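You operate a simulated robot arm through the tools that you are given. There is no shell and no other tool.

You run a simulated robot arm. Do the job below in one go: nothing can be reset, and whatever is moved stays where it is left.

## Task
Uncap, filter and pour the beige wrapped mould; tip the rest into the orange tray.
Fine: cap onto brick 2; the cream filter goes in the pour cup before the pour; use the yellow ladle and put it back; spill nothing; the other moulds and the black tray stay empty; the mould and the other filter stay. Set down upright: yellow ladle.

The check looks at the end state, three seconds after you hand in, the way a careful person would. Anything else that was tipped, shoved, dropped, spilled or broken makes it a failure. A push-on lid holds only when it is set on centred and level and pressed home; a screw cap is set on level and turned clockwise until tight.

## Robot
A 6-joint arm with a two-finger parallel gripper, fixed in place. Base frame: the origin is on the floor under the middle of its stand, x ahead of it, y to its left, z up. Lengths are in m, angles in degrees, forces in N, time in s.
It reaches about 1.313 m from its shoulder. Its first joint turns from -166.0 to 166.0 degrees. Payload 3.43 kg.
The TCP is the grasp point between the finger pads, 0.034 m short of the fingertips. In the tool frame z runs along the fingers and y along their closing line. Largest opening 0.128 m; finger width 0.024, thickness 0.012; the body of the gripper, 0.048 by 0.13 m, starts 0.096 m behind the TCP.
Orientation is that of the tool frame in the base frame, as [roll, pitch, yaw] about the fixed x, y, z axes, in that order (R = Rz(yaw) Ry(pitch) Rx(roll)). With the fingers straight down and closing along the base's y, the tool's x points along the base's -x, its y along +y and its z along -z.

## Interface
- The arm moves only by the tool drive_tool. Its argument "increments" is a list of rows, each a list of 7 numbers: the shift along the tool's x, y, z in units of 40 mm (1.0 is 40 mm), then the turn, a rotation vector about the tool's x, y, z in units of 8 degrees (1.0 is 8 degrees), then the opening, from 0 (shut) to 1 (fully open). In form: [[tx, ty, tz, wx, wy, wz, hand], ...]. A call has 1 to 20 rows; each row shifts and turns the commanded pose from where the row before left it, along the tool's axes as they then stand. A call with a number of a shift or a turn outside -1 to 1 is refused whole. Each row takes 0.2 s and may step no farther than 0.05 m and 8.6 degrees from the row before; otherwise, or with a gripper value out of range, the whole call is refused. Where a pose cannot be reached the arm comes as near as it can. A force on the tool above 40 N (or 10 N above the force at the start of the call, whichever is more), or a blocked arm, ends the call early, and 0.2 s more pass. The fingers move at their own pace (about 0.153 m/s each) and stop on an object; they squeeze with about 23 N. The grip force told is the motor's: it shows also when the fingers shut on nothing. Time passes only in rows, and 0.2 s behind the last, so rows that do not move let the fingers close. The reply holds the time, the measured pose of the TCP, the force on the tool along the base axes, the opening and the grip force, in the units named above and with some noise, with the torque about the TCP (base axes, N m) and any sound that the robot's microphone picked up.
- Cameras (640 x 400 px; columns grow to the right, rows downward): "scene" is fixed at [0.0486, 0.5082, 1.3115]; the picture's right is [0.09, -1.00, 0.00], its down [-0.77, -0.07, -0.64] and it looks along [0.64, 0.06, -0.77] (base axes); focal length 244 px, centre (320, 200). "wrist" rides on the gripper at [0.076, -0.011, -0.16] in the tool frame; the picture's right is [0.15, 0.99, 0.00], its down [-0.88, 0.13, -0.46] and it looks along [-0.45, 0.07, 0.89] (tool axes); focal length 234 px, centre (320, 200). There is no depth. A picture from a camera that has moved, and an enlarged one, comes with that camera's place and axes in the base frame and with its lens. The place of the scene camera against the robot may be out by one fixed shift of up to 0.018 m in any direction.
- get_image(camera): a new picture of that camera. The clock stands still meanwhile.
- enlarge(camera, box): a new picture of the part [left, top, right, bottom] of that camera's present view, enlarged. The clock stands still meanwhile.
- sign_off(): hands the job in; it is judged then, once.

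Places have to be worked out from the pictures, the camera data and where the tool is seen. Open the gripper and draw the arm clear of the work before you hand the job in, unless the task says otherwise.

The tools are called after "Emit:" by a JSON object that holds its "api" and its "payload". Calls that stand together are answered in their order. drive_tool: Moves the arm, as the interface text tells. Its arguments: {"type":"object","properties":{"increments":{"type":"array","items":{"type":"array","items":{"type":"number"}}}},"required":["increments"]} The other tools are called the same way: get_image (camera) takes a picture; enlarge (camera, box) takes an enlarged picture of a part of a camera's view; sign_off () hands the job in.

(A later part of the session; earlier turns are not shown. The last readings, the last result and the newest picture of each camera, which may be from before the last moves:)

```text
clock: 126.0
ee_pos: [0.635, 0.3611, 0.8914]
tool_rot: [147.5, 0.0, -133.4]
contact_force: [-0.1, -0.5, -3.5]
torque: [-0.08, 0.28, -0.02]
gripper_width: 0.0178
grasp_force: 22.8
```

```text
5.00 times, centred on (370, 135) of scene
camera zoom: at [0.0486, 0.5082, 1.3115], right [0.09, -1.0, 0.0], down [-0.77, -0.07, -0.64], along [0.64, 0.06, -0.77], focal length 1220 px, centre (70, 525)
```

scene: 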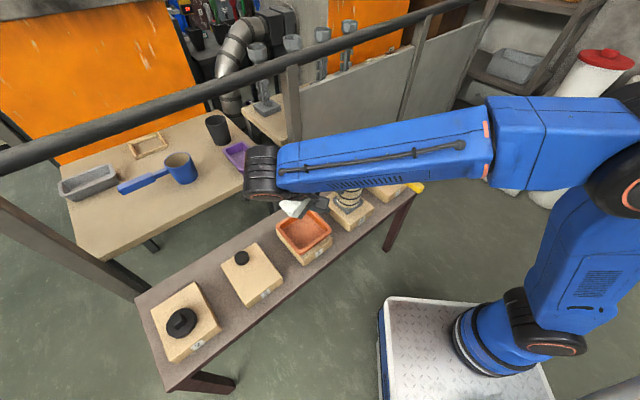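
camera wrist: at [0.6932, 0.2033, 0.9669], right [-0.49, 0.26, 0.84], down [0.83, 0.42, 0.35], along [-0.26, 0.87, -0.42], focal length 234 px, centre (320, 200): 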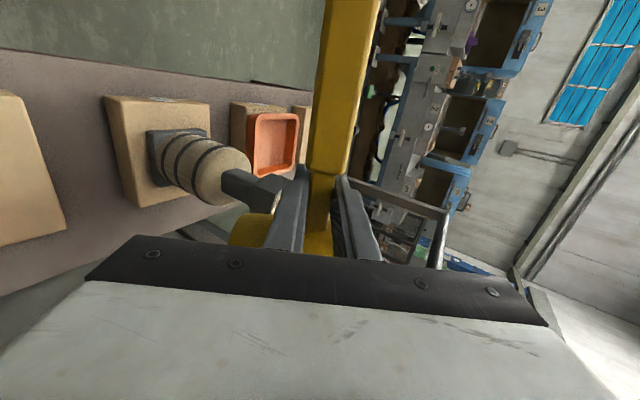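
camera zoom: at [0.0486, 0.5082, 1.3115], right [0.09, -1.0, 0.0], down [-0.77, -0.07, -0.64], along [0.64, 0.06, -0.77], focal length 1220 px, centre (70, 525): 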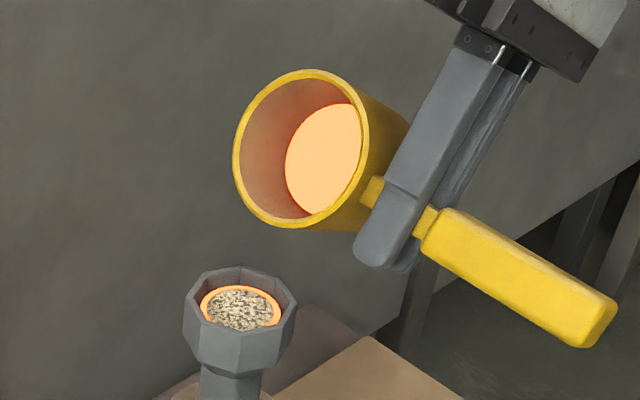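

The metal is now at about the filter's top, ~9 mm below the rim, and roughly half the ladle remains. The level rises ~0.6 mm per degree; I continue with small doses and watch that each one still raises the level.

Emit:
{"api": "drive_tool", "payload": {"increments": [[0, 0, 0, 0.15, 0, 0, 0], [0, 0, 0, 0.1, 0, 0, 0], [0, 0, 0, 0, 0, 0, 0], [0, 0, 0, 0, 0, 0, 0]]}}

Emit:
{"api": "enlarge", "payload": {"camera": "scene", "box": [345, 140, 375, 170]}}

```text
clock: 127.0
ee_pos: [0.6345, 0.3598, 0.8892]
tool_rot: [149.5, 0.1, -133.5]
contact_force: [1.7, -0.3, -4.0]
torque: [-0.06, 0.24, 0.0]
gripper_width: 0.0182
grasp_force: 23.0
```

```text
13.33 times, centred on (360, 155) of scene
camera zoom: at [0.0486, 0.5082, 1.3115], right [0.09, -1.0, 0.0], down [-0.77, -0.07, -0.64], along [0.64, 0.06, -0.77], focal length 3254 px, centre (-213, 800)
```

zoom: 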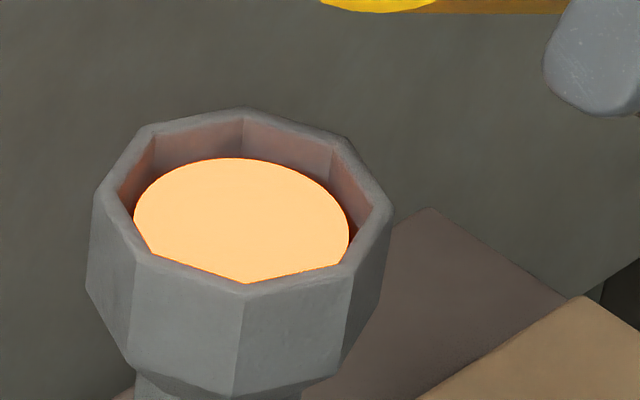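

The metal has just covered the filter (level ≈7–8 mm below the rim). I zoom in further to look for any fill mark inside the cup.

Emit:
{"api": "enlarge", "payload": {"camera": "scene", "box": [349, 147, 366, 161]}}

Emit:
{"api": "get_image", "payload": {"camera": "wrist"}}

Emit:
{"api": "enlarge", "payload": {"camera": "scene", "box": [330, 95, 410, 215]}}

```text
16.00 times, centred on (358, 154) of scene
camera zoom: at [0.0486, 0.5082, 1.3115], right [0.09, -1.0, 0.0], down [-0.77, -0.07, -0.64], along [0.64, 0.06, -0.77], focal length 3905 px, centre (-280, 936)
```

zoom: 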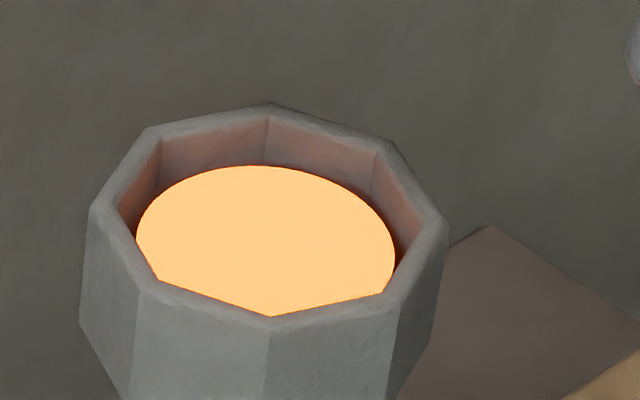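

```text
taken
camera wrist: at [0.6503, 0.2437, 1.0228], right [-0.72, 0.48, 0.5], down [0.69, 0.56, 0.46], along [-0.06, 0.68, -0.73], focal length 234 px, centre (320, 200)
```

wrist: 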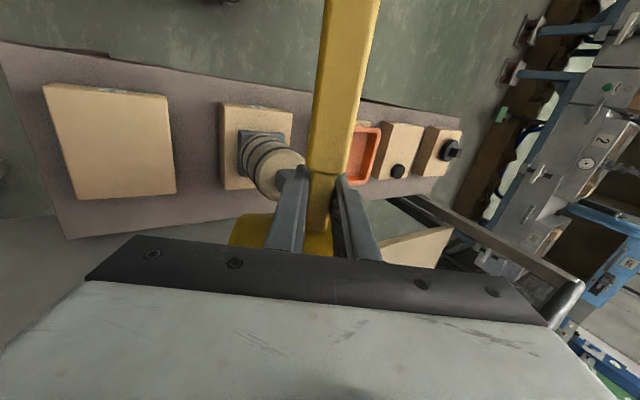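

```text
3.33 times, centred on (370, 155) of scene
camera zoom: at [0.0486, 0.5082, 1.3115], right [0.09, -1.0, 0.0], down [-0.77, -0.07, -0.64], along [0.64, 0.06, -0.77], focal length 814 px, centre (153, 350)
```

zoom: 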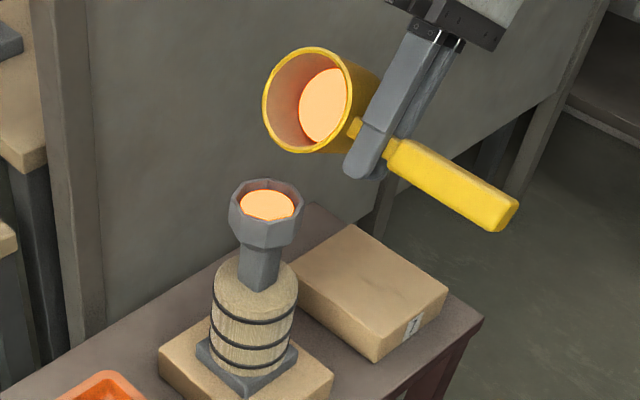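

No mark is visible. The level is about 7 mm below the rim; I continue with ~1° doses, checking that the level keeps rising, aiming for a few mm below the rim.

Emit:
{"api": "drive_tool", "payload": {"increments": [[0, 0, 0, 0.1, 0, 0, 0], [0, 0, 0, 0.08, 0, 0, 0], [0, 0, 0, 0, 0, 0, 0], [0, 0, 0, 0, 0, 0, 0]]}}

Emit:
{"api": "enlarge", "payload": {"camera": "scene", "box": [349, 147, 366, 161]}}

```text
clock: 128.0
ee_pos: [0.6352, 0.3596, 0.8908]
tool_rot: [151.0, 0.0, -133.4]
contact_force: [-0.9, 0.5, -4.4]
torque: [-0.05, 0.26, 0.02]
gripper_width: 0.0179
grasp_force: 23.1
```

```text
16.00 times, centred on (358, 154) of scene
camera zoom: at [0.0486, 0.5082, 1.3115], right [0.09, -1.0, 0.0], down [-0.77, -0.07, -0.64], along [0.64, 0.06, -0.77], focal length 3905 px, centre (-280, 936)
```

zoom: 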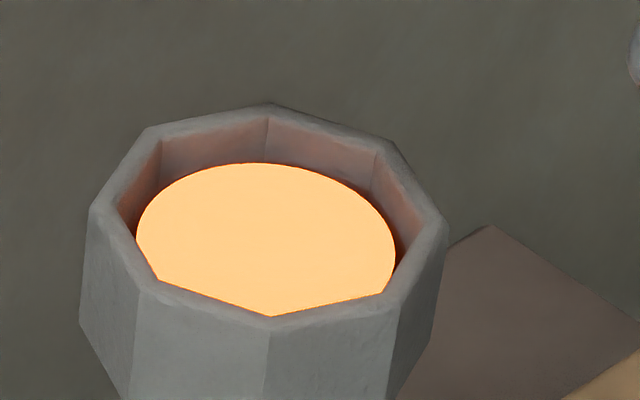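

Level rose by ~0.8 mm. Next small dose.

Emit:
{"api": "drive_tool", "payload": {"increments": [[0, 0, 0, 0.1, 0, 0, 0], [0, 0, 0, 0.1, 0, 0, 0], [0, 0, 0, 0, 0, 0, 0], [0, 0, 0, 0, 0, 0, 0]]}}

Emit:
{"api": "enlarge", "payload": {"camera": "scene", "box": [349, 147, 366, 161]}}

```text
clock: 129.0
ee_pos: [0.6355, 0.3612, 0.8906]
tool_rot: [152.6, 0.0, -133.4]
contact_force: [0.5, -0.5, -3.9]
torque: [-0.05, 0.28, 0.02]
gripper_width: 0.018
grasp_force: 22.7
```

```text
16.00 times, centred on (358, 154) of scene
camera zoom: at [0.0486, 0.5082, 1.3115], right [0.09, -1.0, 0.0], down [-0.77, -0.07, -0.64], along [0.64, 0.06, -0.77], focal length 3905 px, centre (-280, 936)
```

zoom: 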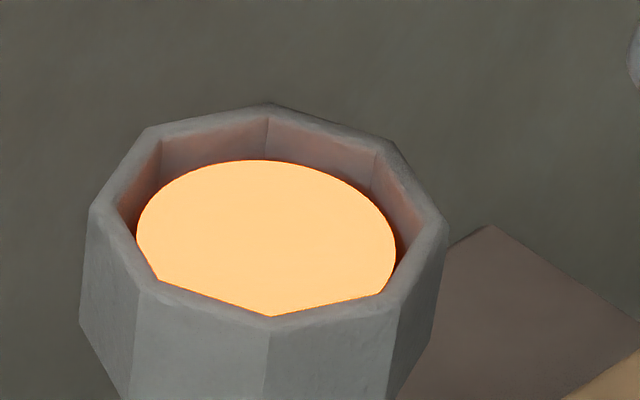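

Still rising steadily (≈5–6 mm below the rim). Two more small doses.

Emit:
{"api": "drive_tool", "payload": {"increments": [[0, 0.044, 0.023, 0.08, 0, 0, 0], [0, 0, 0, 0.08, 0, 0, 0], [0, 0, 0, 0, 0, 0, 0], [0, 0, 0, 0, 0, 0, 0]]}}

Emit:
{"api": "enlarge", "payload": {"camera": "scene", "box": [349, 147, 366, 161]}}

Emit:
{"api": "enlarge", "payload": {"camera": "scene", "box": [330, 95, 410, 175]}}

```text
clock: 130.0
ee_pos: [0.6336, 0.3619, 0.8909]
tool_rot: [153.9, 0.0, -133.4]
contact_force: [0.2, -0.6, -4.1]
torque: [-0.05, 0.28, 0.0]
gripper_width: 0.0178
grasp_force: 22.7
```

```text
16.00 times, centred on (358, 154) of scene
camera zoom: at [0.0486, 0.5082, 1.3115], right [0.09, -1.0, 0.0], down [-0.77, -0.07, -0.64], along [0.64, 0.06, -0.77], focal length 3905 px, centre (-280, 936)
```

zoom: 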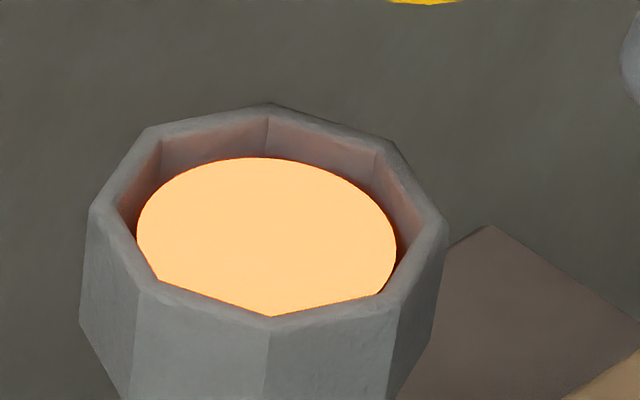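

```text
5.00 times, centred on (370, 135) of scene
camera zoom: at [0.0486, 0.5082, 1.3115], right [0.09, -1.0, 0.0], down [-0.77, -0.07, -0.64], along [0.64, 0.06, -0.77], focal length 1220 px, centre (70, 525)
```

zoom: 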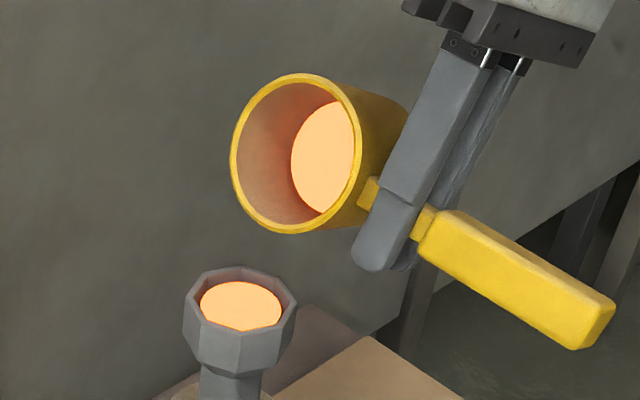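

Level ≈6 mm below the rim, still rising normally. I give two more small doses, checking each.

Emit:
{"api": "drive_tool", "payload": {"increments": [[0, 0, 0, 0.08, 0, 0, 0], [0, 0, 0, 0.06, 0, 0, 0], [0, 0, 0, 0, 0, 0, 0], [0, 0, 0, 0, 0, 0, 0]]}}

Emit:
{"api": "enlarge", "payload": {"camera": "scene", "box": [349, 147, 366, 161]}}

```text
clock: 131.0
ee_pos: [0.6349, 0.3625, 0.8915]
tool_rot: [155.0, 0.1, -133.4]
contact_force: [0.6, -0.5, -3.7]
torque: [-0.08, 0.22, -0.04]
gripper_width: 0.0179
grasp_force: 22.8
```

```text
16.00 times, centred on (358, 154) of scene
camera zoom: at [0.0486, 0.5082, 1.3115], right [0.09, -1.0, 0.0], down [-0.77, -0.07, -0.64], along [0.64, 0.06, -0.77], focal length 3905 px, centre (-280, 936)
```

zoom: 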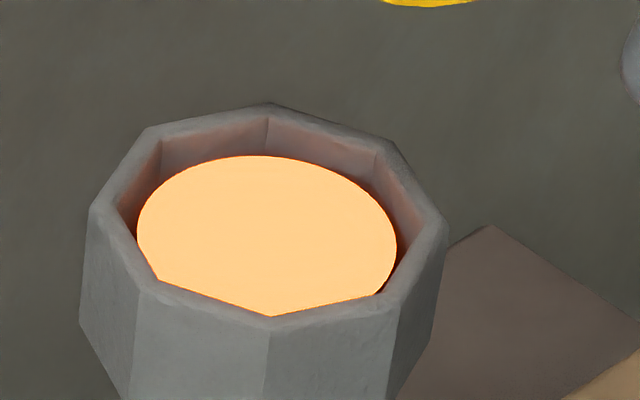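

Still rising (~0.5 mm). Another dose.

Emit:
{"api": "drive_tool", "payload": {"increments": [[0, 0, 0, 0.08, 0, 0, 0], [0, 0, 0, 0.08, 0, 0, 0], [0, 0, 0, 0, 0, 0, 0], [0, 0, 0, 0, 0, 0, 0]]}}

Emit:
{"api": "enlarge", "payload": {"camera": "scene", "box": [349, 147, 366, 161]}}

```text
clock: 132.0
ee_pos: [0.6351, 0.361, 0.8901]
tool_rot: [156.3, 0.0, -133.5]
contact_force: [0.3, 0.5, -4.0]
torque: [-0.06, 0.23, -0.01]
gripper_width: 0.018
grasp_force: 23.1
```

```text
16.00 times, centred on (358, 154) of scene
camera zoom: at [0.0486, 0.5082, 1.3115], right [0.09, -1.0, 0.0], down [-0.77, -0.07, -0.64], along [0.64, 0.06, -0.77], focal length 3905 px, centre (-280, 936)
```

zoom: 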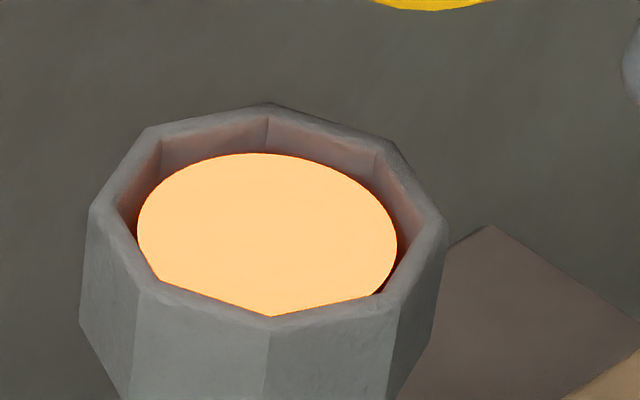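

Level ≈5 mm below the rim and it still rises with each dose, so the mould isn't overfull. I give a couple of very small doses more, checking each.

Emit:
{"api": "drive_tool", "payload": {"increments": [[0, 0, 0, 0.06, 0, 0, 0], [0, 0, 0, 0.06, 0, 0, 0], [0, 0, 0, 0, 0, 0, 0], [0, 0, 0, 0, 0, 0, 0]]}}

Emit:
{"api": "enlarge", "payload": {"camera": "scene", "box": [349, 147, 366, 161]}}

Emit:
{"api": "enlarge", "payload": {"camera": "scene", "box": [330, 95, 410, 175]}}

```text
clock: 133.0
ee_pos: [0.6336, 0.363, 0.8922]
tool_rot: [157.2, 0.1, -133.5]
contact_force: [-0.6, 0.3, -3.1]
torque: [-0.04, 0.24, -0.01]
gripper_width: 0.018
grasp_force: 22.9
```

```text
16.00 times, centred on (358, 154) of scene
camera zoom: at [0.0486, 0.5082, 1.3115], right [0.09, -1.0, 0.0], down [-0.77, -0.07, -0.64], along [0.64, 0.06, -0.77], focal length 3905 px, centre (-280, 936)
```

zoom: 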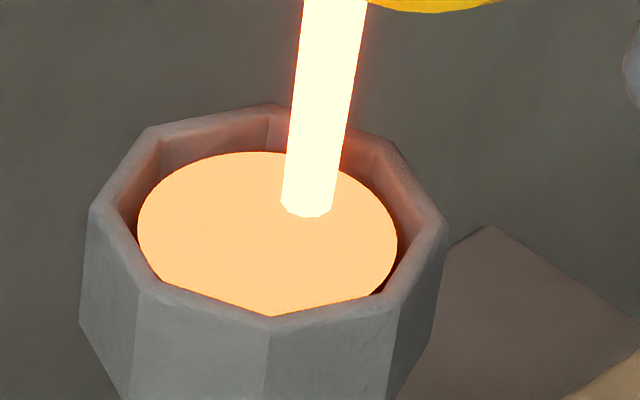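

```text
5.00 times, centred on (370, 135) of scene
camera zoom: at [0.0486, 0.5082, 1.3115], right [0.09, -1.0, 0.0], down [-0.77, -0.07, -0.64], along [0.64, 0.06, -0.77], focal length 1220 px, centre (70, 525)
```

zoom: 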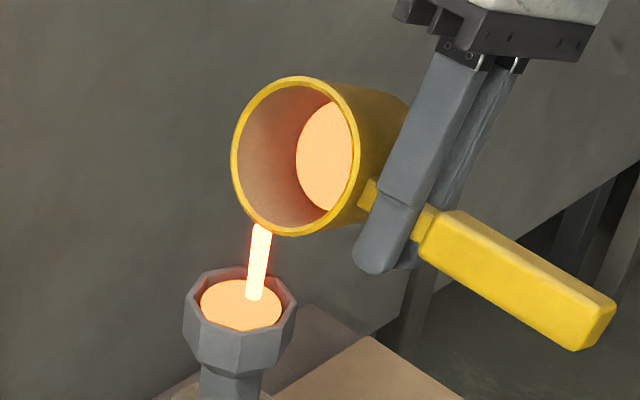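

The stream is still running slightly at this tilt. I hold one more row and check the level.

Emit:
{"api": "drive_tool", "payload": {"increments": [[0, 0, 0, 0, 0, 0, 0]]}}

Emit:
{"api": "enlarge", "payload": {"camera": "scene", "box": [349, 147, 366, 161]}}

```text
clock: 133.4
ee_pos: [0.6348, 0.3616, 0.8905]
tool_rot: [157.2, 0.1, -133.4]
contact_force: [0.6, 0.3, -3.8]
torque: [-0.05, 0.3, -0.01]
gripper_width: 0.0177
grasp_force: 22.8
```

```text
16.00 times, centred on (358, 154) of scene
camera zoom: at [0.0486, 0.5082, 1.3115], right [0.09, -1.0, 0.0], down [-0.77, -0.07, -0.64], along [0.64, 0.06, -0.77], focal length 3905 px, centre (-280, 936)
```

zoom: 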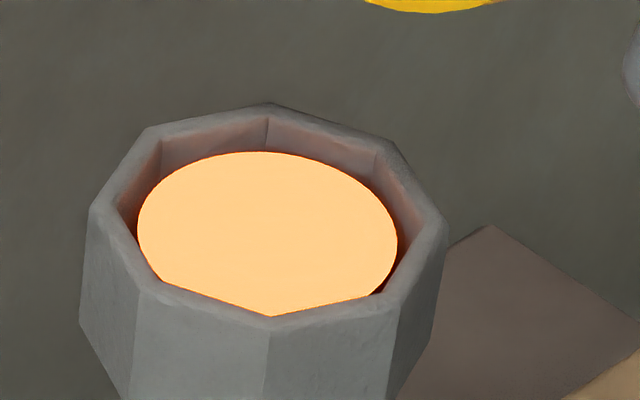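

Level up again slightly (≈4.8 mm below rim). Two more ~1° doses with a check.

Emit:
{"api": "drive_tool", "payload": {"increments": [[0, 0, 0, 0.06, 0, 0, 0], [0, 0, 0, 0.07, 0, 0, 0], [0, 0, 0, 0, 0, 0, 0], [0, 0, 0, 0, 0, 0, 0], [0, 0, 0, 0, 0, 0, 0]]}}

Emit:
{"api": "enlarge", "payload": {"camera": "scene", "box": [349, 147, 366, 161]}}

```text
clock: 134.6
ee_pos: [0.6348, 0.3604, 0.891]
tool_rot: [158.3, 0.0, -133.4]
contact_force: [0.8, -0.1, -3.9]
torque: [-0.04, 0.25, -0.02]
gripper_width: 0.018
grasp_force: 23.5
```

```text
16.00 times, centred on (358, 154) of scene
camera zoom: at [0.0486, 0.5082, 1.3115], right [0.09, -1.0, 0.0], down [-0.77, -0.07, -0.64], along [0.64, 0.06, -0.77], focal length 3905 px, centre (-280, 936)
```

zoom: 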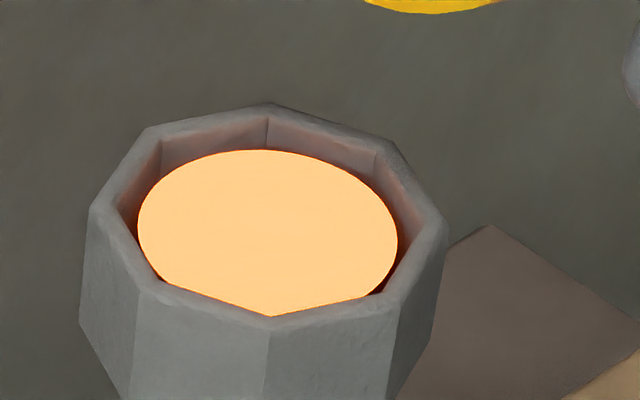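

Still rising, ≈4.4 mm below the rim. One last small dose, then I'll stop.

Emit:
{"api": "drive_tool", "payload": {"increments": [[0, 0, 0, 0.07, 0, 0, 0], [0, 0, 0, 0.07, 0, 0, 0], [0, 0, 0, 0, 0, 0, 0], [0, 0, 0, 0, 0, 0, 0], [0, 0, 0, 0, 0, 0, 0]]}}

Emit:
{"api": "enlarge", "payload": {"camera": "scene", "box": [349, 147, 366, 161]}}

Emit:
{"api": "enlarge", "payload": {"camera": "scene", "box": [330, 95, 410, 175]}}

```text
clock: 135.8
ee_pos: [0.6349, 0.3608, 0.8901]
tool_rot: [159.4, 0.0, -133.3]
contact_force: [0.2, -0.6, -3.4]
torque: [-0.08, 0.23, -0.04]
gripper_width: 0.0178
grasp_force: 23.3
```

```text
16.00 times, centred on (358, 154) of scene
camera zoom: at [0.0486, 0.5082, 1.3115], right [0.09, -1.0, 0.0], down [-0.77, -0.07, -0.64], along [0.64, 0.06, -0.77], focal length 3905 px, centre (-280, 936)
```

zoom: 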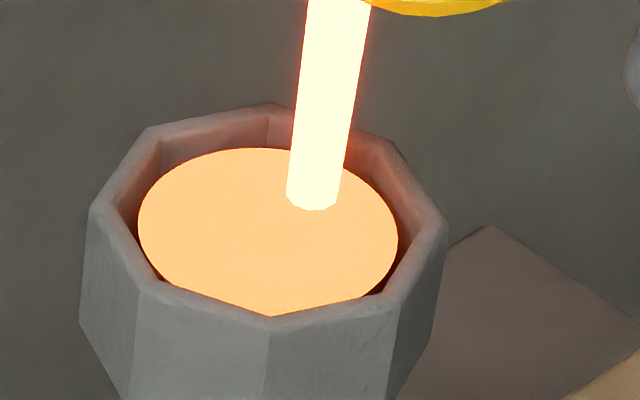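

```text
5.00 times, centred on (370, 135) of scene
camera zoom: at [0.0486, 0.5082, 1.3115], right [0.09, -1.0, 0.0], down [-0.77, -0.07, -0.64], along [0.64, 0.06, -0.77], focal length 1220 px, centre (70, 525)
```

zoom: 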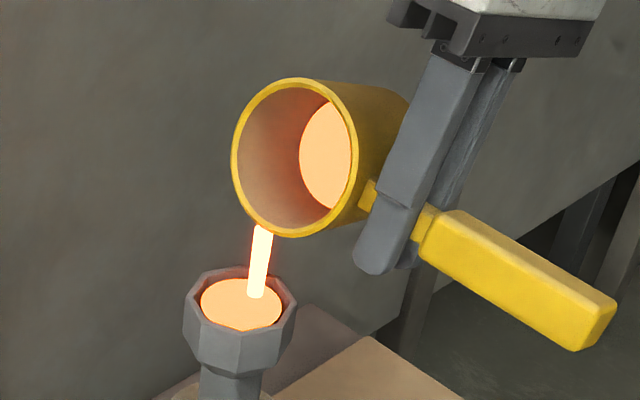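

The metal stands in the cup a few mm below the rim — full. I stop by rolling back about 26° (stream ends), still over the cup.

Emit:
{"api": "drive_tool", "payload": {"increments": [[0, 0, 0, -0.6, 0, 0, 0], [0, 0, 0, -0.8, 0, 0, 0], [0, 0, 0, -0.8, 0, 0, 0], [0, 0, 0, -0.7, 0, 0, 0], [0, 0, 0, -0.4, 0, 0, 0], [0, 0, 0, 0, 0, 0, 0]]}}

Emit:
{"api": "enlarge", "payload": {"camera": "scene", "box": [330, 95, 410, 175]}}

Emit:
{"api": "enlarge", "payload": {"camera": "scene", "box": [320, 135, 400, 235]}}

```text
clock: 137.2
ee_pos: [0.6343, 0.3626, 0.8914]
tool_rot: [133.0, -0.1, -133.4]
contact_force: [0.3, 0.1, -4.5]
torque: [-0.1, 0.22, 0.01]
gripper_width: 0.0179
grasp_force: 23.3
```

```text
5.00 times, centred on (370, 135) of scene
camera zoom: at [0.0486, 0.5082, 1.3115], right [0.09, -1.0, 0.0], down [-0.77, -0.07, -0.64], along [0.64, 0.06, -0.77], focal length 1220 px, centre (70, 525)
```

zoom: 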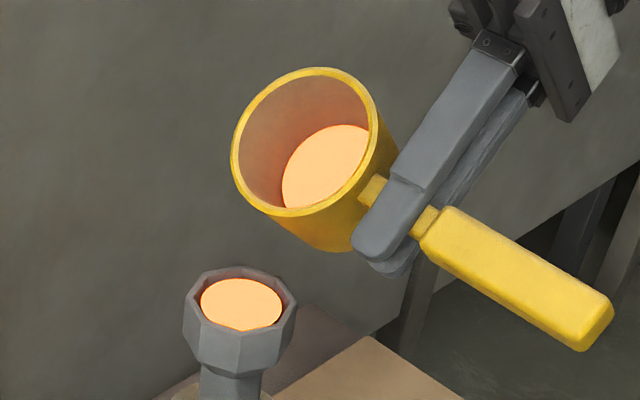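

```text
4.00 times, centred on (360, 185) of scene
camera zoom: at [0.0486, 0.5082, 1.3115], right [0.09, -1.0, 0.0], down [-0.77, -0.07, -0.64], along [0.64, 0.06, -0.77], focal length 976 px, centre (160, 260)
```

zoom: 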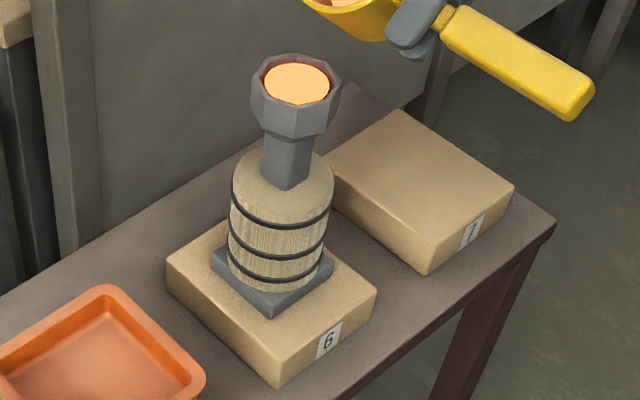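

Clean: no spill, ladle keeps the rest. I rise 45 mm and then travel left, well above the mould, toward the orange tray.

Emit:
{"api": "drive_tool", "payload": {"increments": [[0, 0.08, -0.077, 0, 0, 0, 0], [0, 0.15, -0.14, 0, 0, 0, 0], [0, 0.18, -0.17, 0, 0, 0, 0], [0, 0.18, -0.17, 0, 0, 0, 0], [0, 0.15, -0.14, 0, 0, 0, 0], [0, 0.08, -0.07, 0, 0, 0, 0], [0, 0.04, 0.043, 0, 0, 0, 0], [0, 0.09, 0.096, 0, 0, 0, 0], [0, 0.14, 0.15, 0, 0, 0, 0], [0, 0.19, 0.204, 0, 0, 0, 0], [0, 0.2, 0.214, 0, 0, 0, 0], [0, 0.2, 0.214, 0, 0, 0, 0], [0, 0.2, 0.214, 0, 0, 0, 0], [0, 0.2, 0.214, 0, 0, 0, 0], [0, 0.2, 0.214, 0, 0, 0, 0], [0, 0.2, 0.214, 0, 0, 0, 0], [0, 0.15, 0.161, 0, 0, 0, 0], [0, 0.1, 0.107, 0, 0, 0, 0], [0, 0.05, 0.054, 0, 0, 0, 0]]}}

Emit:
{"api": "get_image", "payload": {"camera": "scene"}}

Emit:
{"api": "get_image", "payload": {"camera": "wrist"}}

```text
clock: 141.2
ee_pos: [0.5505, 0.4401, 0.9355]
tool_rot: [132.9, 0.0, -133.3]
contact_force: [0.2, -0.3, -3.2]
torque: [-0.08, 0.22, 0.01]
gripper_width: 0.0178
grasp_force: 23.1
```

```text
taken
```

scene: 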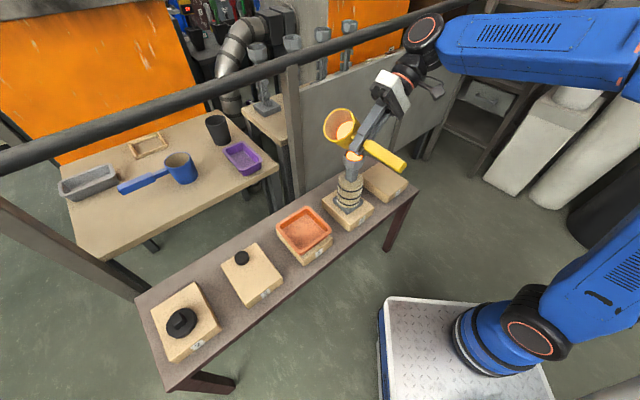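

```text
taken
camera wrist: at [0.5898, 0.3008, 1.0364], right [-0.59, 0.36, 0.72], down [0.78, 0.47, 0.41], along [-0.2, 0.81, -0.56], focal length 234 px, centre (320, 200)
```

wrist: 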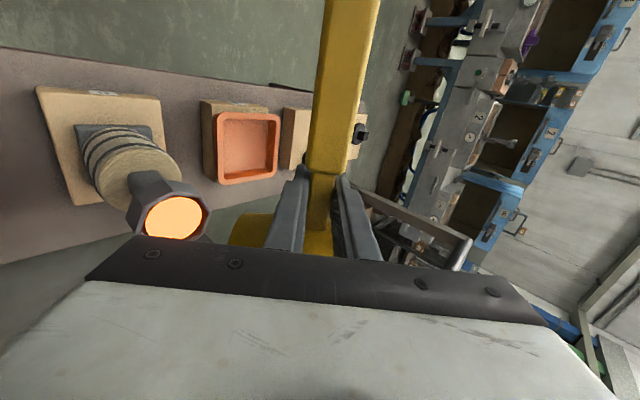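

Steady. The tray centre re-measures to about (0.498, 0.58). I continue left ~110 mm to be above the tray.

Emit:
{"api": "drive_tool", "payload": {"increments": [[0, 0.05, 0.054, 0, 0, 0, 0], [0, 0.1, 0.107, 0, 0, 0, 0], [0, 0.15, 0.161, 0, 0, 0, 0], [0, 0.2, 0.214, 0, 0, 0, 0], [0, 0.2, 0.214, 0, 0, 0, 0], [0, 0.2, 0.214, 0, 0, 0, 0], [0, 0.2, 0.214, 0, 0, 0, 0], [0, 0.2, 0.214, 0, 0, 0, 0], [0, 0.2, 0.214, 0, 0, 0, 0], [0, 0.17, 0.182, 0, 0, 0, 0], [0, 0.12, 0.128, 0, 0, 0, 0], [0, 0.06, 0.064, 0, 0, 0, 0], [0, 0.025, 0.027, 0, 0, 0, 0], [0, 0, 0, 0, 0, 0, 0]]}}

Emit:
{"api": "get_image", "payload": {"camera": "scene"}}

Emit:
{"api": "get_image", "payload": {"camera": "wrist"}}

```text
clock: 144.2
ee_pos: [0.4701, 0.516, 0.9366]
tool_rot: [132.9, 0.1, -133.4]
contact_force: [-0.3, 0.8, -4.2]
torque: [-0.09, 0.22, 0.0]
gripper_width: 0.0178
grasp_force: 23.2
```

```text
taken
```

scene: 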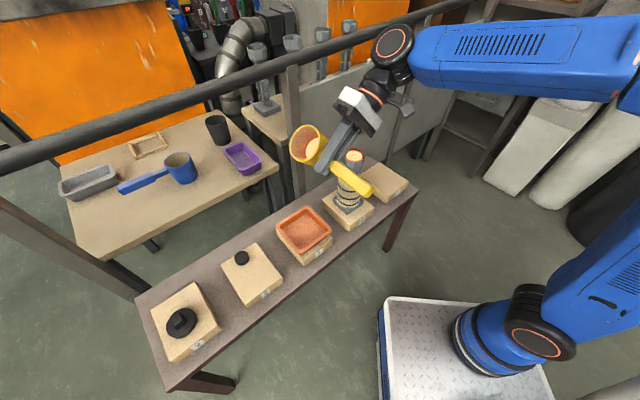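

```text
taken
camera wrist: at [0.5096, 0.3768, 1.0361], right [-0.59, 0.36, 0.72], down [0.78, 0.47, 0.41], along [-0.2, 0.81, -0.56], focal length 234 px, centre (320, 200)
```

wrist: 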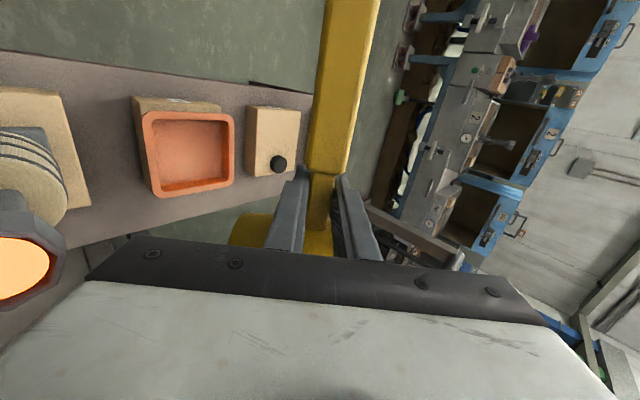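

Above the tray now. I roll to 62° (still below the level where the rest would pour) and lower to z≈0.78, then check.

Emit:
{"api": "drive_tool", "payload": {"increments": [[0, 0, 0, 0.3, 0, 0, 0], [0, 0, 0, 0.5, 0, 0, 0], [0, 0, 0, 0.5, 0, 0, 0], [0, 0, 0, 0.5, 0, 0, 0], [0, 0, 0, 0.4, 0, 0, 0], [0, 0, 0, 0.2, 0, 0, 0], [0, -0.05, 0.1, 0, 0, 0, 0], [0, -0.1, 0.2, 0, 0, 0, 0], [0, -0.15, 0.28, 0, 0, 0, 0], [0, -0.2, 0.37, 0, 0, 0, 0], [0, -0.2, 0.37, 0, 0, 0, 0], [0, -0.2, 0.37, 0, 0, 0, 0], [0, -0.2, 0.37, 0, 0, 0, 0], [0, -0.2, 0.37, 0, 0, 0, 0], [0, -0.2, 0.37, 0, 0, 0, 0], [0, -0.17, 0.32, 0, 0, 0, 0], [0, -0.1, 0.2, 0, 0, 0, 0], [0, -0.06, 0.1, 0, 0, 0, 0], [0, 0, 0, 0, 0, 0, 0]]}}

Emit:
{"api": "get_image", "payload": {"camera": "scene"}}

Emit:
{"api": "enlarge", "payload": {"camera": "scene", "box": [250, 120, 400, 270]}}

Emit:
{"api": "get_image", "payload": {"camera": "wrist"}}

```text
clock: 148.2
ee_pos: [0.4707, 0.5158, 0.7803]
tool_rot: [152.2, 0.0, -133.3]
contact_force: [-0.1, 0.1, -3.2]
torque: [-0.04, 0.26, 0.03]
gripper_width: 0.0179
grasp_force: 23.1
```

```text
taken
```

scene: 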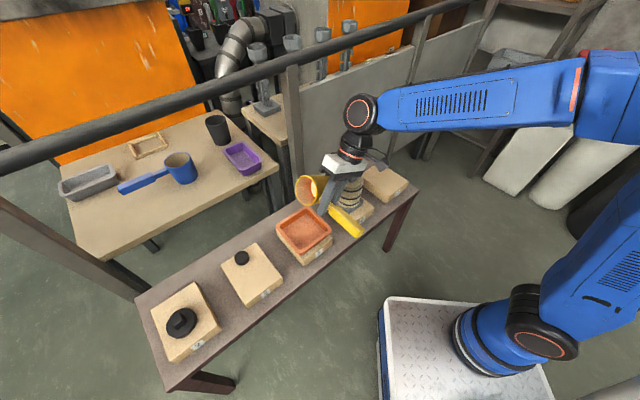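

```text
2.67 times, centred on (325, 195) of scene
camera zoom: at [0.0486, 0.5082, 1.3115], right [0.09, -1.0, 0.0], down [-0.77, -0.07, -0.64], along [0.64, 0.06, -0.77], focal length 651 px, centre (307, 213)
```

zoom: 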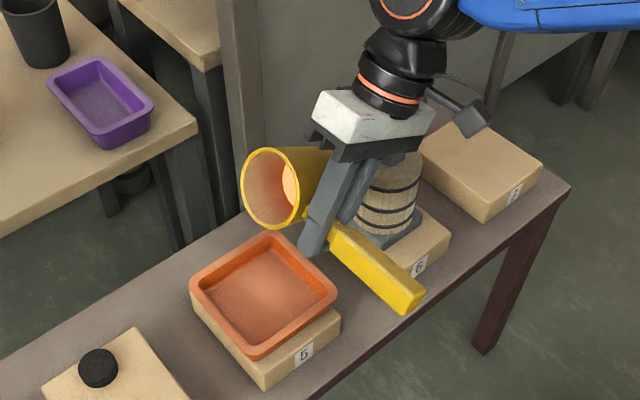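

```text
taken
camera wrist: at [0.4809, 0.4037, 0.9163], right [-0.74, 0.49, 0.46], down [0.68, 0.57, 0.46], along [-0.03, 0.65, -0.76], focal length 234 px, centre (320, 200)
```

wrist: 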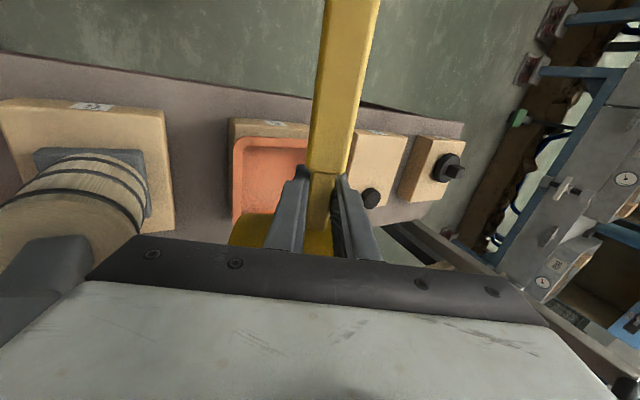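

The lip is above the tray's middle (predicted landing near the tray centre). I roll slowly past the pour angle and check where the stream lands.

Emit:
{"api": "drive_tool", "payload": {"increments": [[0, 0, 0, 0.25, 0, 0, 0], [0, 0, 0, 0.25, 0, 0, 0], [0, 0, 0, 0.25, 0, 0, 0], [0, 0, 0, 0.25, 0, 0, 0], [0, 0, 0, 0.2, 0, 0, 0]]}}

Emit:
{"api": "enlarge", "payload": {"camera": "scene", "box": [250, 130, 370, 270]}}

```text
clock: 149.4
ee_pos: [0.4708, 0.5165, 0.781]
tool_rot: [161.8, 0.0, -133.4]
contact_force: [0.0, -1.0, -5.0]
torque: [-0.06, 0.27, 0.02]
gripper_width: 0.0179
grasp_force: 23.5
```

```text
2.86 times, centred on (310, 200) of scene
camera zoom: at [0.0486, 0.5082, 1.3115], right [0.09, -1.0, 0.0], down [-0.77, -0.07, -0.64], along [0.64, 0.06, -0.77], focal length 697 px, centre (349, 200)
```

zoom: 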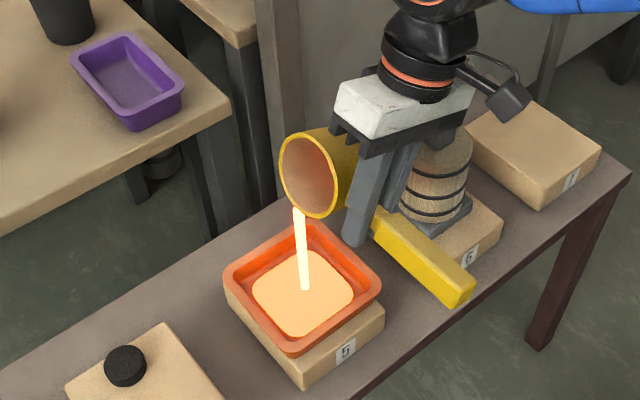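

The stream lands in the middle of the orange tray. I keep rolling steadily to empty the ladle.

Emit:
{"api": "drive_tool", "payload": {"increments": [[0, 0, 0, 0.3, 0, 0, 0], [0, 0, 0, 0.3, 0, 0, 0], [0, 0, 0, 0.3, 0, 0, 0], [0, 0, 0, 0.3, 0, 0, 0], [0, 0, 0, 0.3, 0, 0, 0], [0, 0, 0, 0.3, 0, 0, 0]]}}

Emit:
{"api": "enlarge", "payload": {"camera": "scene", "box": [250, 130, 370, 270]}}

```text
clock: 150.8
ee_pos: [0.4712, 0.5148, 0.7805]
tool_rot: [176.1, 0.0, -133.4]
contact_force: [0.2, 0.8, -3.7]
torque: [-0.06, 0.27, -0.01]
gripper_width: 0.018
grasp_force: 23.1
```

```text
2.86 times, centred on (310, 200) of scene
camera zoom: at [0.0486, 0.5082, 1.3115], right [0.09, -1.0, 0.0], down [-0.77, -0.07, -0.64], along [0.64, 0.06, -0.77], focal length 697 px, centre (349, 200)
```

zoom: 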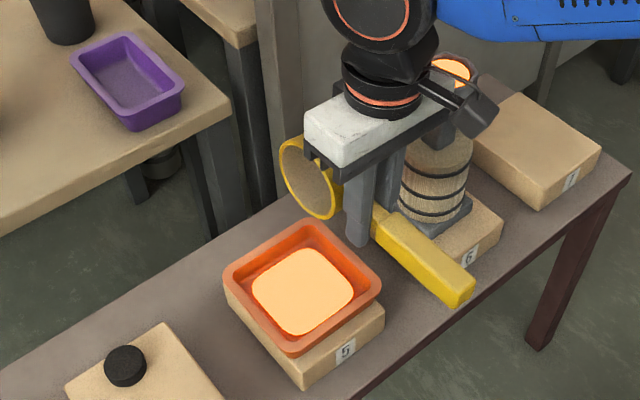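

The stream has ended and the ladle inside looks dark. I roll on to ~122° to be sure it's fully drained.

Emit:
{"api": "drive_tool", "payload": {"increments": [[0, 0, 0, 0.4, 0, 0, 0], [0, 0, 0, 0.5, 0, 0, 0], [0, 0, 0, 0.5, 0, 0, 0], [0, 0, 0, 0.6, 0, 0, 0], [0, 0, 0, 0.6, 0, 0, 0], [0, 0, 0, 0.6, 0, 0, 0], [0, 0, 0, 0.6, 0, 0, 0], [0, 0, 0, 0.5, 0, 0, 0], [0, 0, 0, 0.3, 0, 0, 0], [0, 0, 0, 0, 0, 0, 0], [0, 0, 0, 0, 0, 0, 0]]}}

Emit:
{"api": "enlarge", "payload": {"camera": "scene", "box": [250, 130, 370, 270]}}

Emit:
{"api": "get_image", "payload": {"camera": "wrist"}}

```text
clock: 153.2
ee_pos: [0.4716, 0.5164, 0.7804]
tool_rot: [-147.0, 0.0, -133.3]
contact_force: [-0.2, -0.1, -4.6]
torque: [-0.12, 0.23, 0.01]
gripper_width: 0.018
grasp_force: 22.9
```

```text
2.86 times, centred on (310, 200) of scene
camera zoom: at [0.0486, 0.5082, 1.3115], right [0.09, -1.0, 0.0], down [-0.77, -0.07, -0.64], along [0.64, 0.06, -0.77], focal length 697 px, centre (349, 200)
```

zoom: 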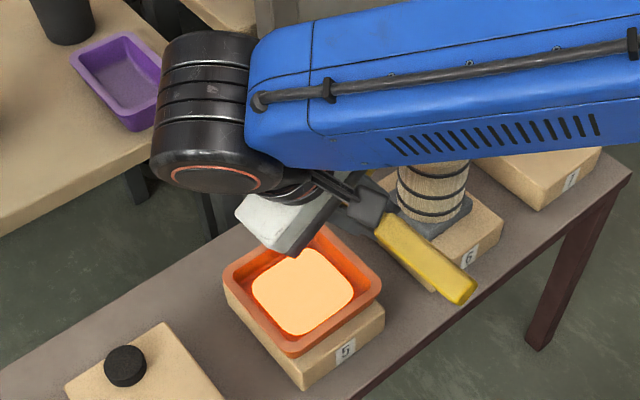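

```text
taken
camera wrist: at [0.3635, 0.5148, 0.9205], right [-0.7, 0.46, -0.54], down [0.34, 0.89, 0.31], along [0.62, 0.03, -0.78], focal length 234 px, centre (320, 200)
```

wrist: 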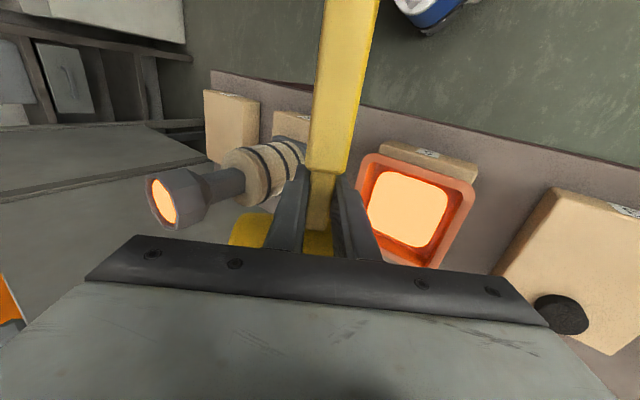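

The ladle is drained into the tray, nothing spilled. I now retrace the way back: unroll to ~62° over the tray, then rise.

Emit:
{"api": "drive_tool", "payload": {"increments": [[0, 0, 0, -0.4, 0, 0, 0], [0, 0, 0, -0.7, 0, 0, 0], [0, 0, 0, -0.7, 0, 0, 0], [0, 0, 0, -0.7, 0, 0, 0], [0, 0, 0, -0.7, 0, 0, 0], [0, 0, 0, -0.7, 0, 0, 0], [0, 0, 0, -0.7, 0, 0, 0], [0, 0, 0, -0.7, 0, 0, 0], [0, 0, 0, -0.7, 0, 0, 0], [0, 0, 0, -0.7, 0, 0, 0], [0, 0, 0, -0.5, 0, 0, 0], [0, 0, 0, -0.4, 0, 0, 0], [0, 0, 0, 0, 0, 0, 0]]}}

Emit:
{"api": "drive_tool", "payload": {"increments": [[0, 0.06, -0.1, 0, 0, 0, 0], [0, 0.12, -0.23, 0, 0, 0, 0], [0, 0.19, -0.35, 0, 0, 0, 0], [0, 0.2, -0.37, 0, 0, 0, 0], [0, 0.2, -0.37, 0, 0, 0, 0], [0, 0.2, -0.37, 0, 0, 0, 0], [0, 0.2, -0.37, 0, 0, 0, 0], [0, 0.2, -0.37, 0, 0, 0, 0], [0, 0.2, -0.37, 0, 0, 0, 0], [0, 0.19, -0.35, 0, 0, 0, 0], [0, 0.12, -0.23, 0, 0, 0, 0], [0, 0.06, -0.1, 0, 0, 0, 0], [0, 0, 0, 0, 0, 0, 0]]}}

Emit:
{"api": "enlarge", "payload": {"camera": "scene", "box": [240, 90, 400, 270]}}

```text
clock: 156.0
ee_pos: [0.4723, 0.5158, 0.7807]
tool_rot: [152.2, 0.1, -133.5]
contact_force: [-0.4, 0.7, -3.9]
torque: [-0.03, 0.24, 0.03]
gripper_width: 0.0179
grasp_force: 23.4
```

```text
clock: 158.8
ee_pos: [0.4693, 0.5175, 0.9441]
tool_rot: [152.2, 0.0, -133.4]
contact_force: [0.3, -1.5, -3.8]
torque: [-0.04, 0.23, -0.02]
gripper_width: 0.0176
grasp_force: 22.3
```

```text
2.22 times, centred on (320, 180) of scene
camera zoom: at [0.0486, 0.5082, 1.3115], right [0.09, -1.0, 0.0], down [-0.77, -0.07, -0.64], along [0.64, 0.06, -0.77], focal length 542 px, centre (320, 244)
```

zoom: 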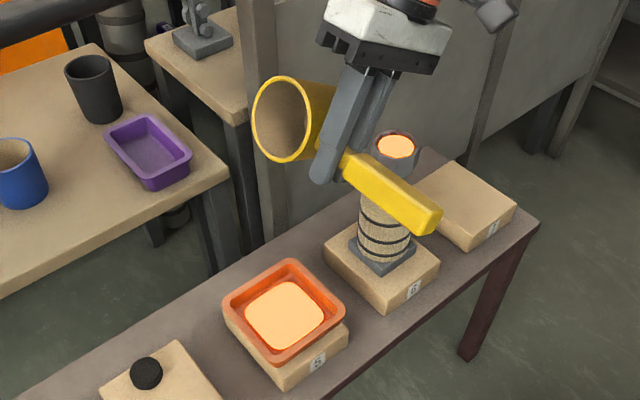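

Ladle looks empty; tray holds the rest. I travel right, high above the mould, to the spot right of it.

Emit:
{"api": "drive_tool", "payload": {"increments": [[0, -0.1, -0.053, 0, 0, 0, 0], [0, -0.22, -0.117, 0, 0, 0, 0], [0, -0.36, -0.191, 0, 0, 0, 0], [0, -0.36, -0.191, 0, 0, 0, 0], [0, -0.36, -0.191, 0, 0, 0, 0], [0, -0.36, -0.191, 0, 0, 0, 0], [0, -0.36, -0.191, 0, 0, 0, 0], [0, -0.36, -0.191, 0, 0, 0, 0], [0, -0.36, -0.191, 0, 0, 0, 0], [0, -0.36, -0.191, 0, 0, 0, 0], [0, -0.36, -0.191, 0, 0, 0, 0], [0, -0.36, -0.191, 0, 0, 0, 0], [0, -0.36, -0.191, 0, 0, 0, 0], [0, -0.36, -0.191, 0, 0, 0, 0], [0, -0.36, -0.191, 0, 0, 0, 0], [0, -0.36, -0.191, 0, 0, 0, 0], [0, -0.36, -0.191, 0, 0, 0, 0], [0, -0.3, -0.16, 0, 0, 0, 0], [0, -0.2, -0.106, 0, 0, 0, 0], [0, -0.1, -0.053, 0, 0, 0, 0]]}}

Emit:
{"api": "get_image", "payload": {"camera": "scene"}}

```text
clock: 163.0
ee_pos: [0.6773, 0.3204, 0.9439]
tool_rot: [152.3, 0.0, -133.4]
contact_force: [-0.6, 0.1, -4.2]
torque: [-0.09, 0.25, 0.01]
gripper_width: 0.0177
grasp_force: 22.8
```

```text
taken
```

scene: 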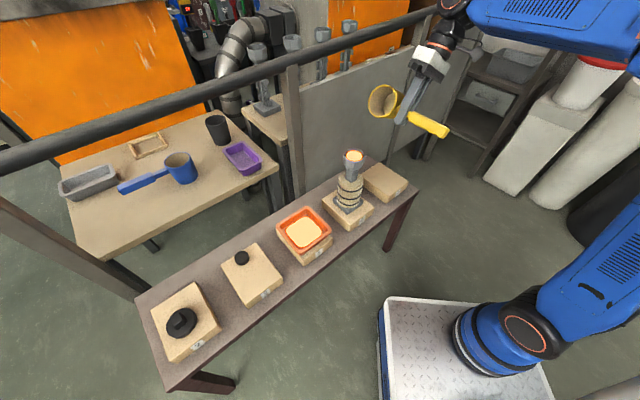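

Right of the mould now. I lower to z≈0.886 and unroll the empty ladle back to upright.

Emit:
{"api": "drive_tool", "payload": {"increments": [[0, -0.06, 0.12, 0, 0, 0, 0], [0, -0.16, 0.3, 0, 0, 0, 0], [0, -0.18, 0.34, 0, 0, 0, 0], [0, -0.18, 0.34, 0, 0, 0, 0], [0, -0.1, 0.18, 0, 0, 0, 0], [0, 0, 0, -0.3, 0, 0, 0], [0, 0, 0, -0.6, 0, 0, 0], [0, 0, 0, -0.7, 0, 0, 0], [0, 0, 0, -0.7, 0, 0, 0], [0, 0, 0, -0.7, 0, 0, 0], [0, 0, 0, -0.7, 0, 0, 0], [0, 0, 0, -0.7, 0, 0, 0], [0, 0, 0, -0.7, 0, 0, 0], [0, 0, 0, -0.7, 0, 0, 0], [0, 0, 0, -0.7, 0, 0, 0], [0, 0, 0, -0.6, 0, 0, 0], [0, 0, 0, -0.45, 0, 0, 0], [0, 0, 0, -0.24, 0, 0, 0], [0, 0, 0, 0, 0, 0, 0]]}}

Emit:
{"api": "enlarge", "payload": {"camera": "scene", "box": [310, 70, 450, 220]}}

```text
clock: 167.0
ee_pos: [0.6783, 0.3206, 0.8858]
tool_rot: [89.9, -0.1, -133.3]
contact_force: [0.1, -0.5, -3.7]
torque: [-0.16, 0.14, -0.03]
gripper_width: 0.0178
grasp_force: 22.7
```

```text
2.67 times, centred on (380, 145) of scene
camera zoom: at [0.0486, 0.5082, 1.3115], right [0.09, -1.0, 0.0], down [-0.77, -0.07, -0.64], along [0.64, 0.06, -0.77], focal length 651 px, centre (160, 347)
```

zoom: 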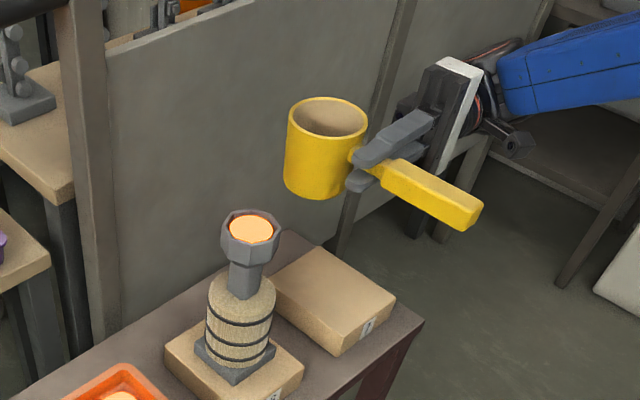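

Upright and empty. I retrace down and right toward brick 1.

Emit:
{"api": "drive_tool", "payload": {"increments": [[0, -0.1, 0, 0, 0, 0, 0], [0, -0.2, -0.03, 0, 0, 0, 0], [-0.02, -0.3, -0.03, 0, 0, 0, 0], [-0.02, -0.3, -0.03, 0, 0, 0, 0], [-0.02, -0.3, -0.03, 0, 0, 0, 0], [-0.02, -0.3, -0.03, 0, 0, 0, 0], [-0.02, -0.3, -0.03, 0, 0, 0, 0], [-0.03, -0.3, -0.05, 0, 0, 0, 0], [-0.04, -0.28, -0.12, 0, 0, 0, 0], [-0.045, -0.24, -0.2, 0, 0, 0, 0], [-0.045, -0.22, -0.25, 0, 0, 0, 0], [-0.045, -0.22, -0.25, 0, 0, 0, 0], [-0.045, -0.22, -0.25, 0, 0, 0, 0], [-0.045, -0.22, -0.25, 0, 0, 0, 0], [-0.045, -0.22, -0.25, 0, 0, 0, 0], [-0.045, -0.2, -0.22, 0, 0, 0, 0], [-0.04, -0.15, -0.16, 0, 0, 0, 0], [-0.02, -0.08, -0.1, 0, 0, 0, 0], [0, 0, 0, 0, 0, 0, 0]]}}

Emit:
{"api": "enlarge", "payload": {"camera": "scene", "box": [340, 100, 450, 210]}}

Emit:
{"api": "get_image", "payload": {"camera": "wrist"}}

```text
clock: 171.0
ee_pos: [0.759, 0.2738, 0.7206]
tool_rot: [89.9, 0.0, -133.4]
contact_force: [0.4, 0.4, -3.1]
torque: [-0.13, 0.12, -0.03]
gripper_width: 0.018
grasp_force: 22.9
```

```text
3.64 times, centred on (395, 155) of scene
camera zoom: at [0.0486, 0.5082, 1.3115], right [0.09, -1.0, 0.0], down [-0.77, -0.07, -0.64], along [0.64, 0.06, -0.77], focal length 888 px, centre (47, 364)
```

zoom: 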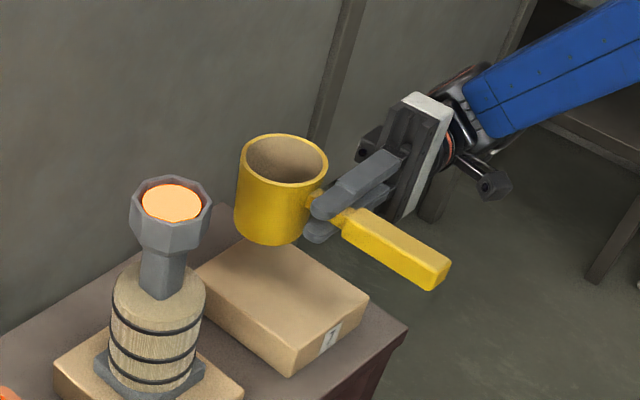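

```text
taken
camera wrist: at [0.8236, 0.1097, 0.7074], right [-0.1, -0.11, 0.99], down [0.94, 0.33, 0.13], along [-0.34, 0.94, 0.07], focal length 234 px, centre (320, 200)
```

wrist: 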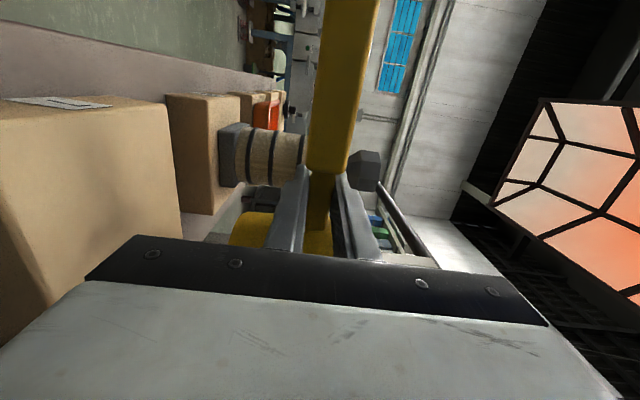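

Right above brick 1. I shift 6 mm right and lower to just above the brick.

Emit:
{"api": "drive_tool", "payload": {"increments": [[-0.02, -0.08, -0.05, 0, 0, 0, 0], [0, -0.15, -0.06, 0, 0, 0, 0], [0, -0.22, -0.05, 0, 0, 0, 0], [0, -0.25, 0, 0, 0, 0, 0], [0, -0.25, 0, 0, 0, 0, 0], [0, -0.25, 0, 0, 0, 0, 0], [0, -0.2, 0, 0, 0, 0, 0], [0, -0.12, 0, 0, 0, 0, 0], [0, -0.08, 0, 0, 0, 0, 0], [0, 0, 0, 0, 0, 0, 0]]}}

Emit:
{"api": "enlarge", "payload": {"camera": "scene", "box": [365, 120, 440, 195]}}

```text
clock: 173.2
ee_pos: [0.7641, 0.2697, 0.6548]
tool_rot: [89.9, 0.1, -133.3]
contact_force: [0.0, 0.3, -3.7]
torque: [-0.15, 0.16, 0.0]
gripper_width: 0.018
grasp_force: 23.2
```

```text
5.33 times, centred on (402, 158) of scene
camera zoom: at [0.0486, 0.5082, 1.3115], right [0.09, -1.0, 0.0], down [-0.77, -0.07, -0.64], along [0.64, 0.06, -0.77], focal length 1302 px, centre (-120, 427)
```

zoom: 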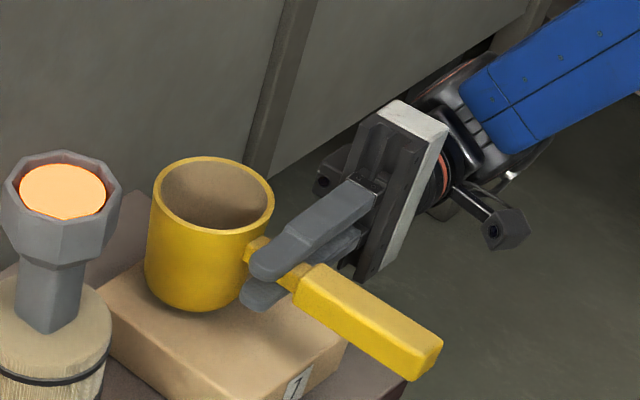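

Position matches the original spot. I lower 10 mm, then creep down until the brick carries the weight.

Emit:
{"api": "drive_tool", "payload": {"increments": [[0, -0.08, 0, 0, 0, 0, 0], [0, -0.1, 0, 0, 0, 0, 0], [0, -0.07, 0, 0, 0, 0, 0], [0, 0, 0, 0, 0, 0, 0]]}}

```text
clock: 174.2
ee_pos: [0.765, 0.2698, 0.644]
tool_rot: [89.9, 0.0, -133.4]
contact_force: [-0.2, 0.8, -4.5]
torque: [-0.13, 0.12, 0.01]
gripper_width: 0.0179
grasp_force: 22.9
```

Weight still carried by the gripper; another 1.5 mm down.

Emit:
{"api": "drive_tool", "payload": {"increments": [[0, -0.035, 0, 0, 0, 0, 0], [0, 0, 0, 0, 0, 0, 0]]}}

```text
clock: 174.8
ee_pos: [0.7628, 0.2714, 0.6432]
tool_rot: [90.0, 0.0, -133.4]
contact_force: [-0.7, -0.2, -3.0]
torque: [-0.19, 0.16, -0.02]
gripper_width: 0.0178
grasp_force: 23.0
```

Still hanging; one more millimetre at a time.

Emit:
{"api": "drive_tool", "payload": {"increments": [[0, -0.03, 0, 0, 0, 0, 0], [0, 0, 0, 0, 0, 0, 0]]}}

```text
clock: 175.4
ee_pos: [0.7643, 0.2705, 0.6431]
tool_rot: [89.9, 0.1, -133.4]
contact_force: [-0.2, -0.3, 1.4]
torque: [-0.05, -0.18, -0.04]
gripper_width: 0.0178
grasp_force: 23.1
```

Contact begins (force now +1.4 N). I press 0.6 mm more to seat it flat, then open symmetrically.

Emit:
{"api": "drive_tool", "payload": {"increments": [[0, -0.015, 0, 0, 0, 0, 0], [0, 0, 0, 0, 0, 0, 0]]}}

Emit:
{"api": "enlarge", "payload": {"camera": "scene", "box": [370, 130, 440, 200]}}

```text
clock: 176.0
ee_pos: [0.7632, 0.2703, 0.6416]
tool_rot: [89.9, 0.0, -133.4]
contact_force: [-2.5, 1.7, 8.3]
torque: [0.16, -0.15, 0.11]
gripper_width: 0.018
grasp_force: 23.1
```

```text
5.71 times, centred on (405, 165) of scene
camera zoom: at [0.0486, 0.5082, 1.3115], right [0.09, -1.0, 0.0], down [-0.77, -0.07, -0.64], along [0.64, 0.06, -0.77], focal length 1395 px, centre (-166, 400)
```

zoom: 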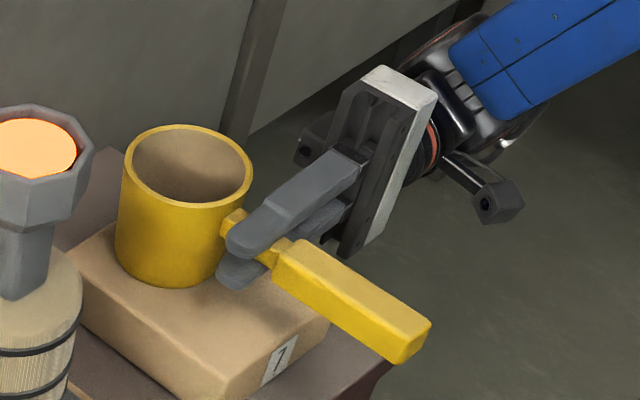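

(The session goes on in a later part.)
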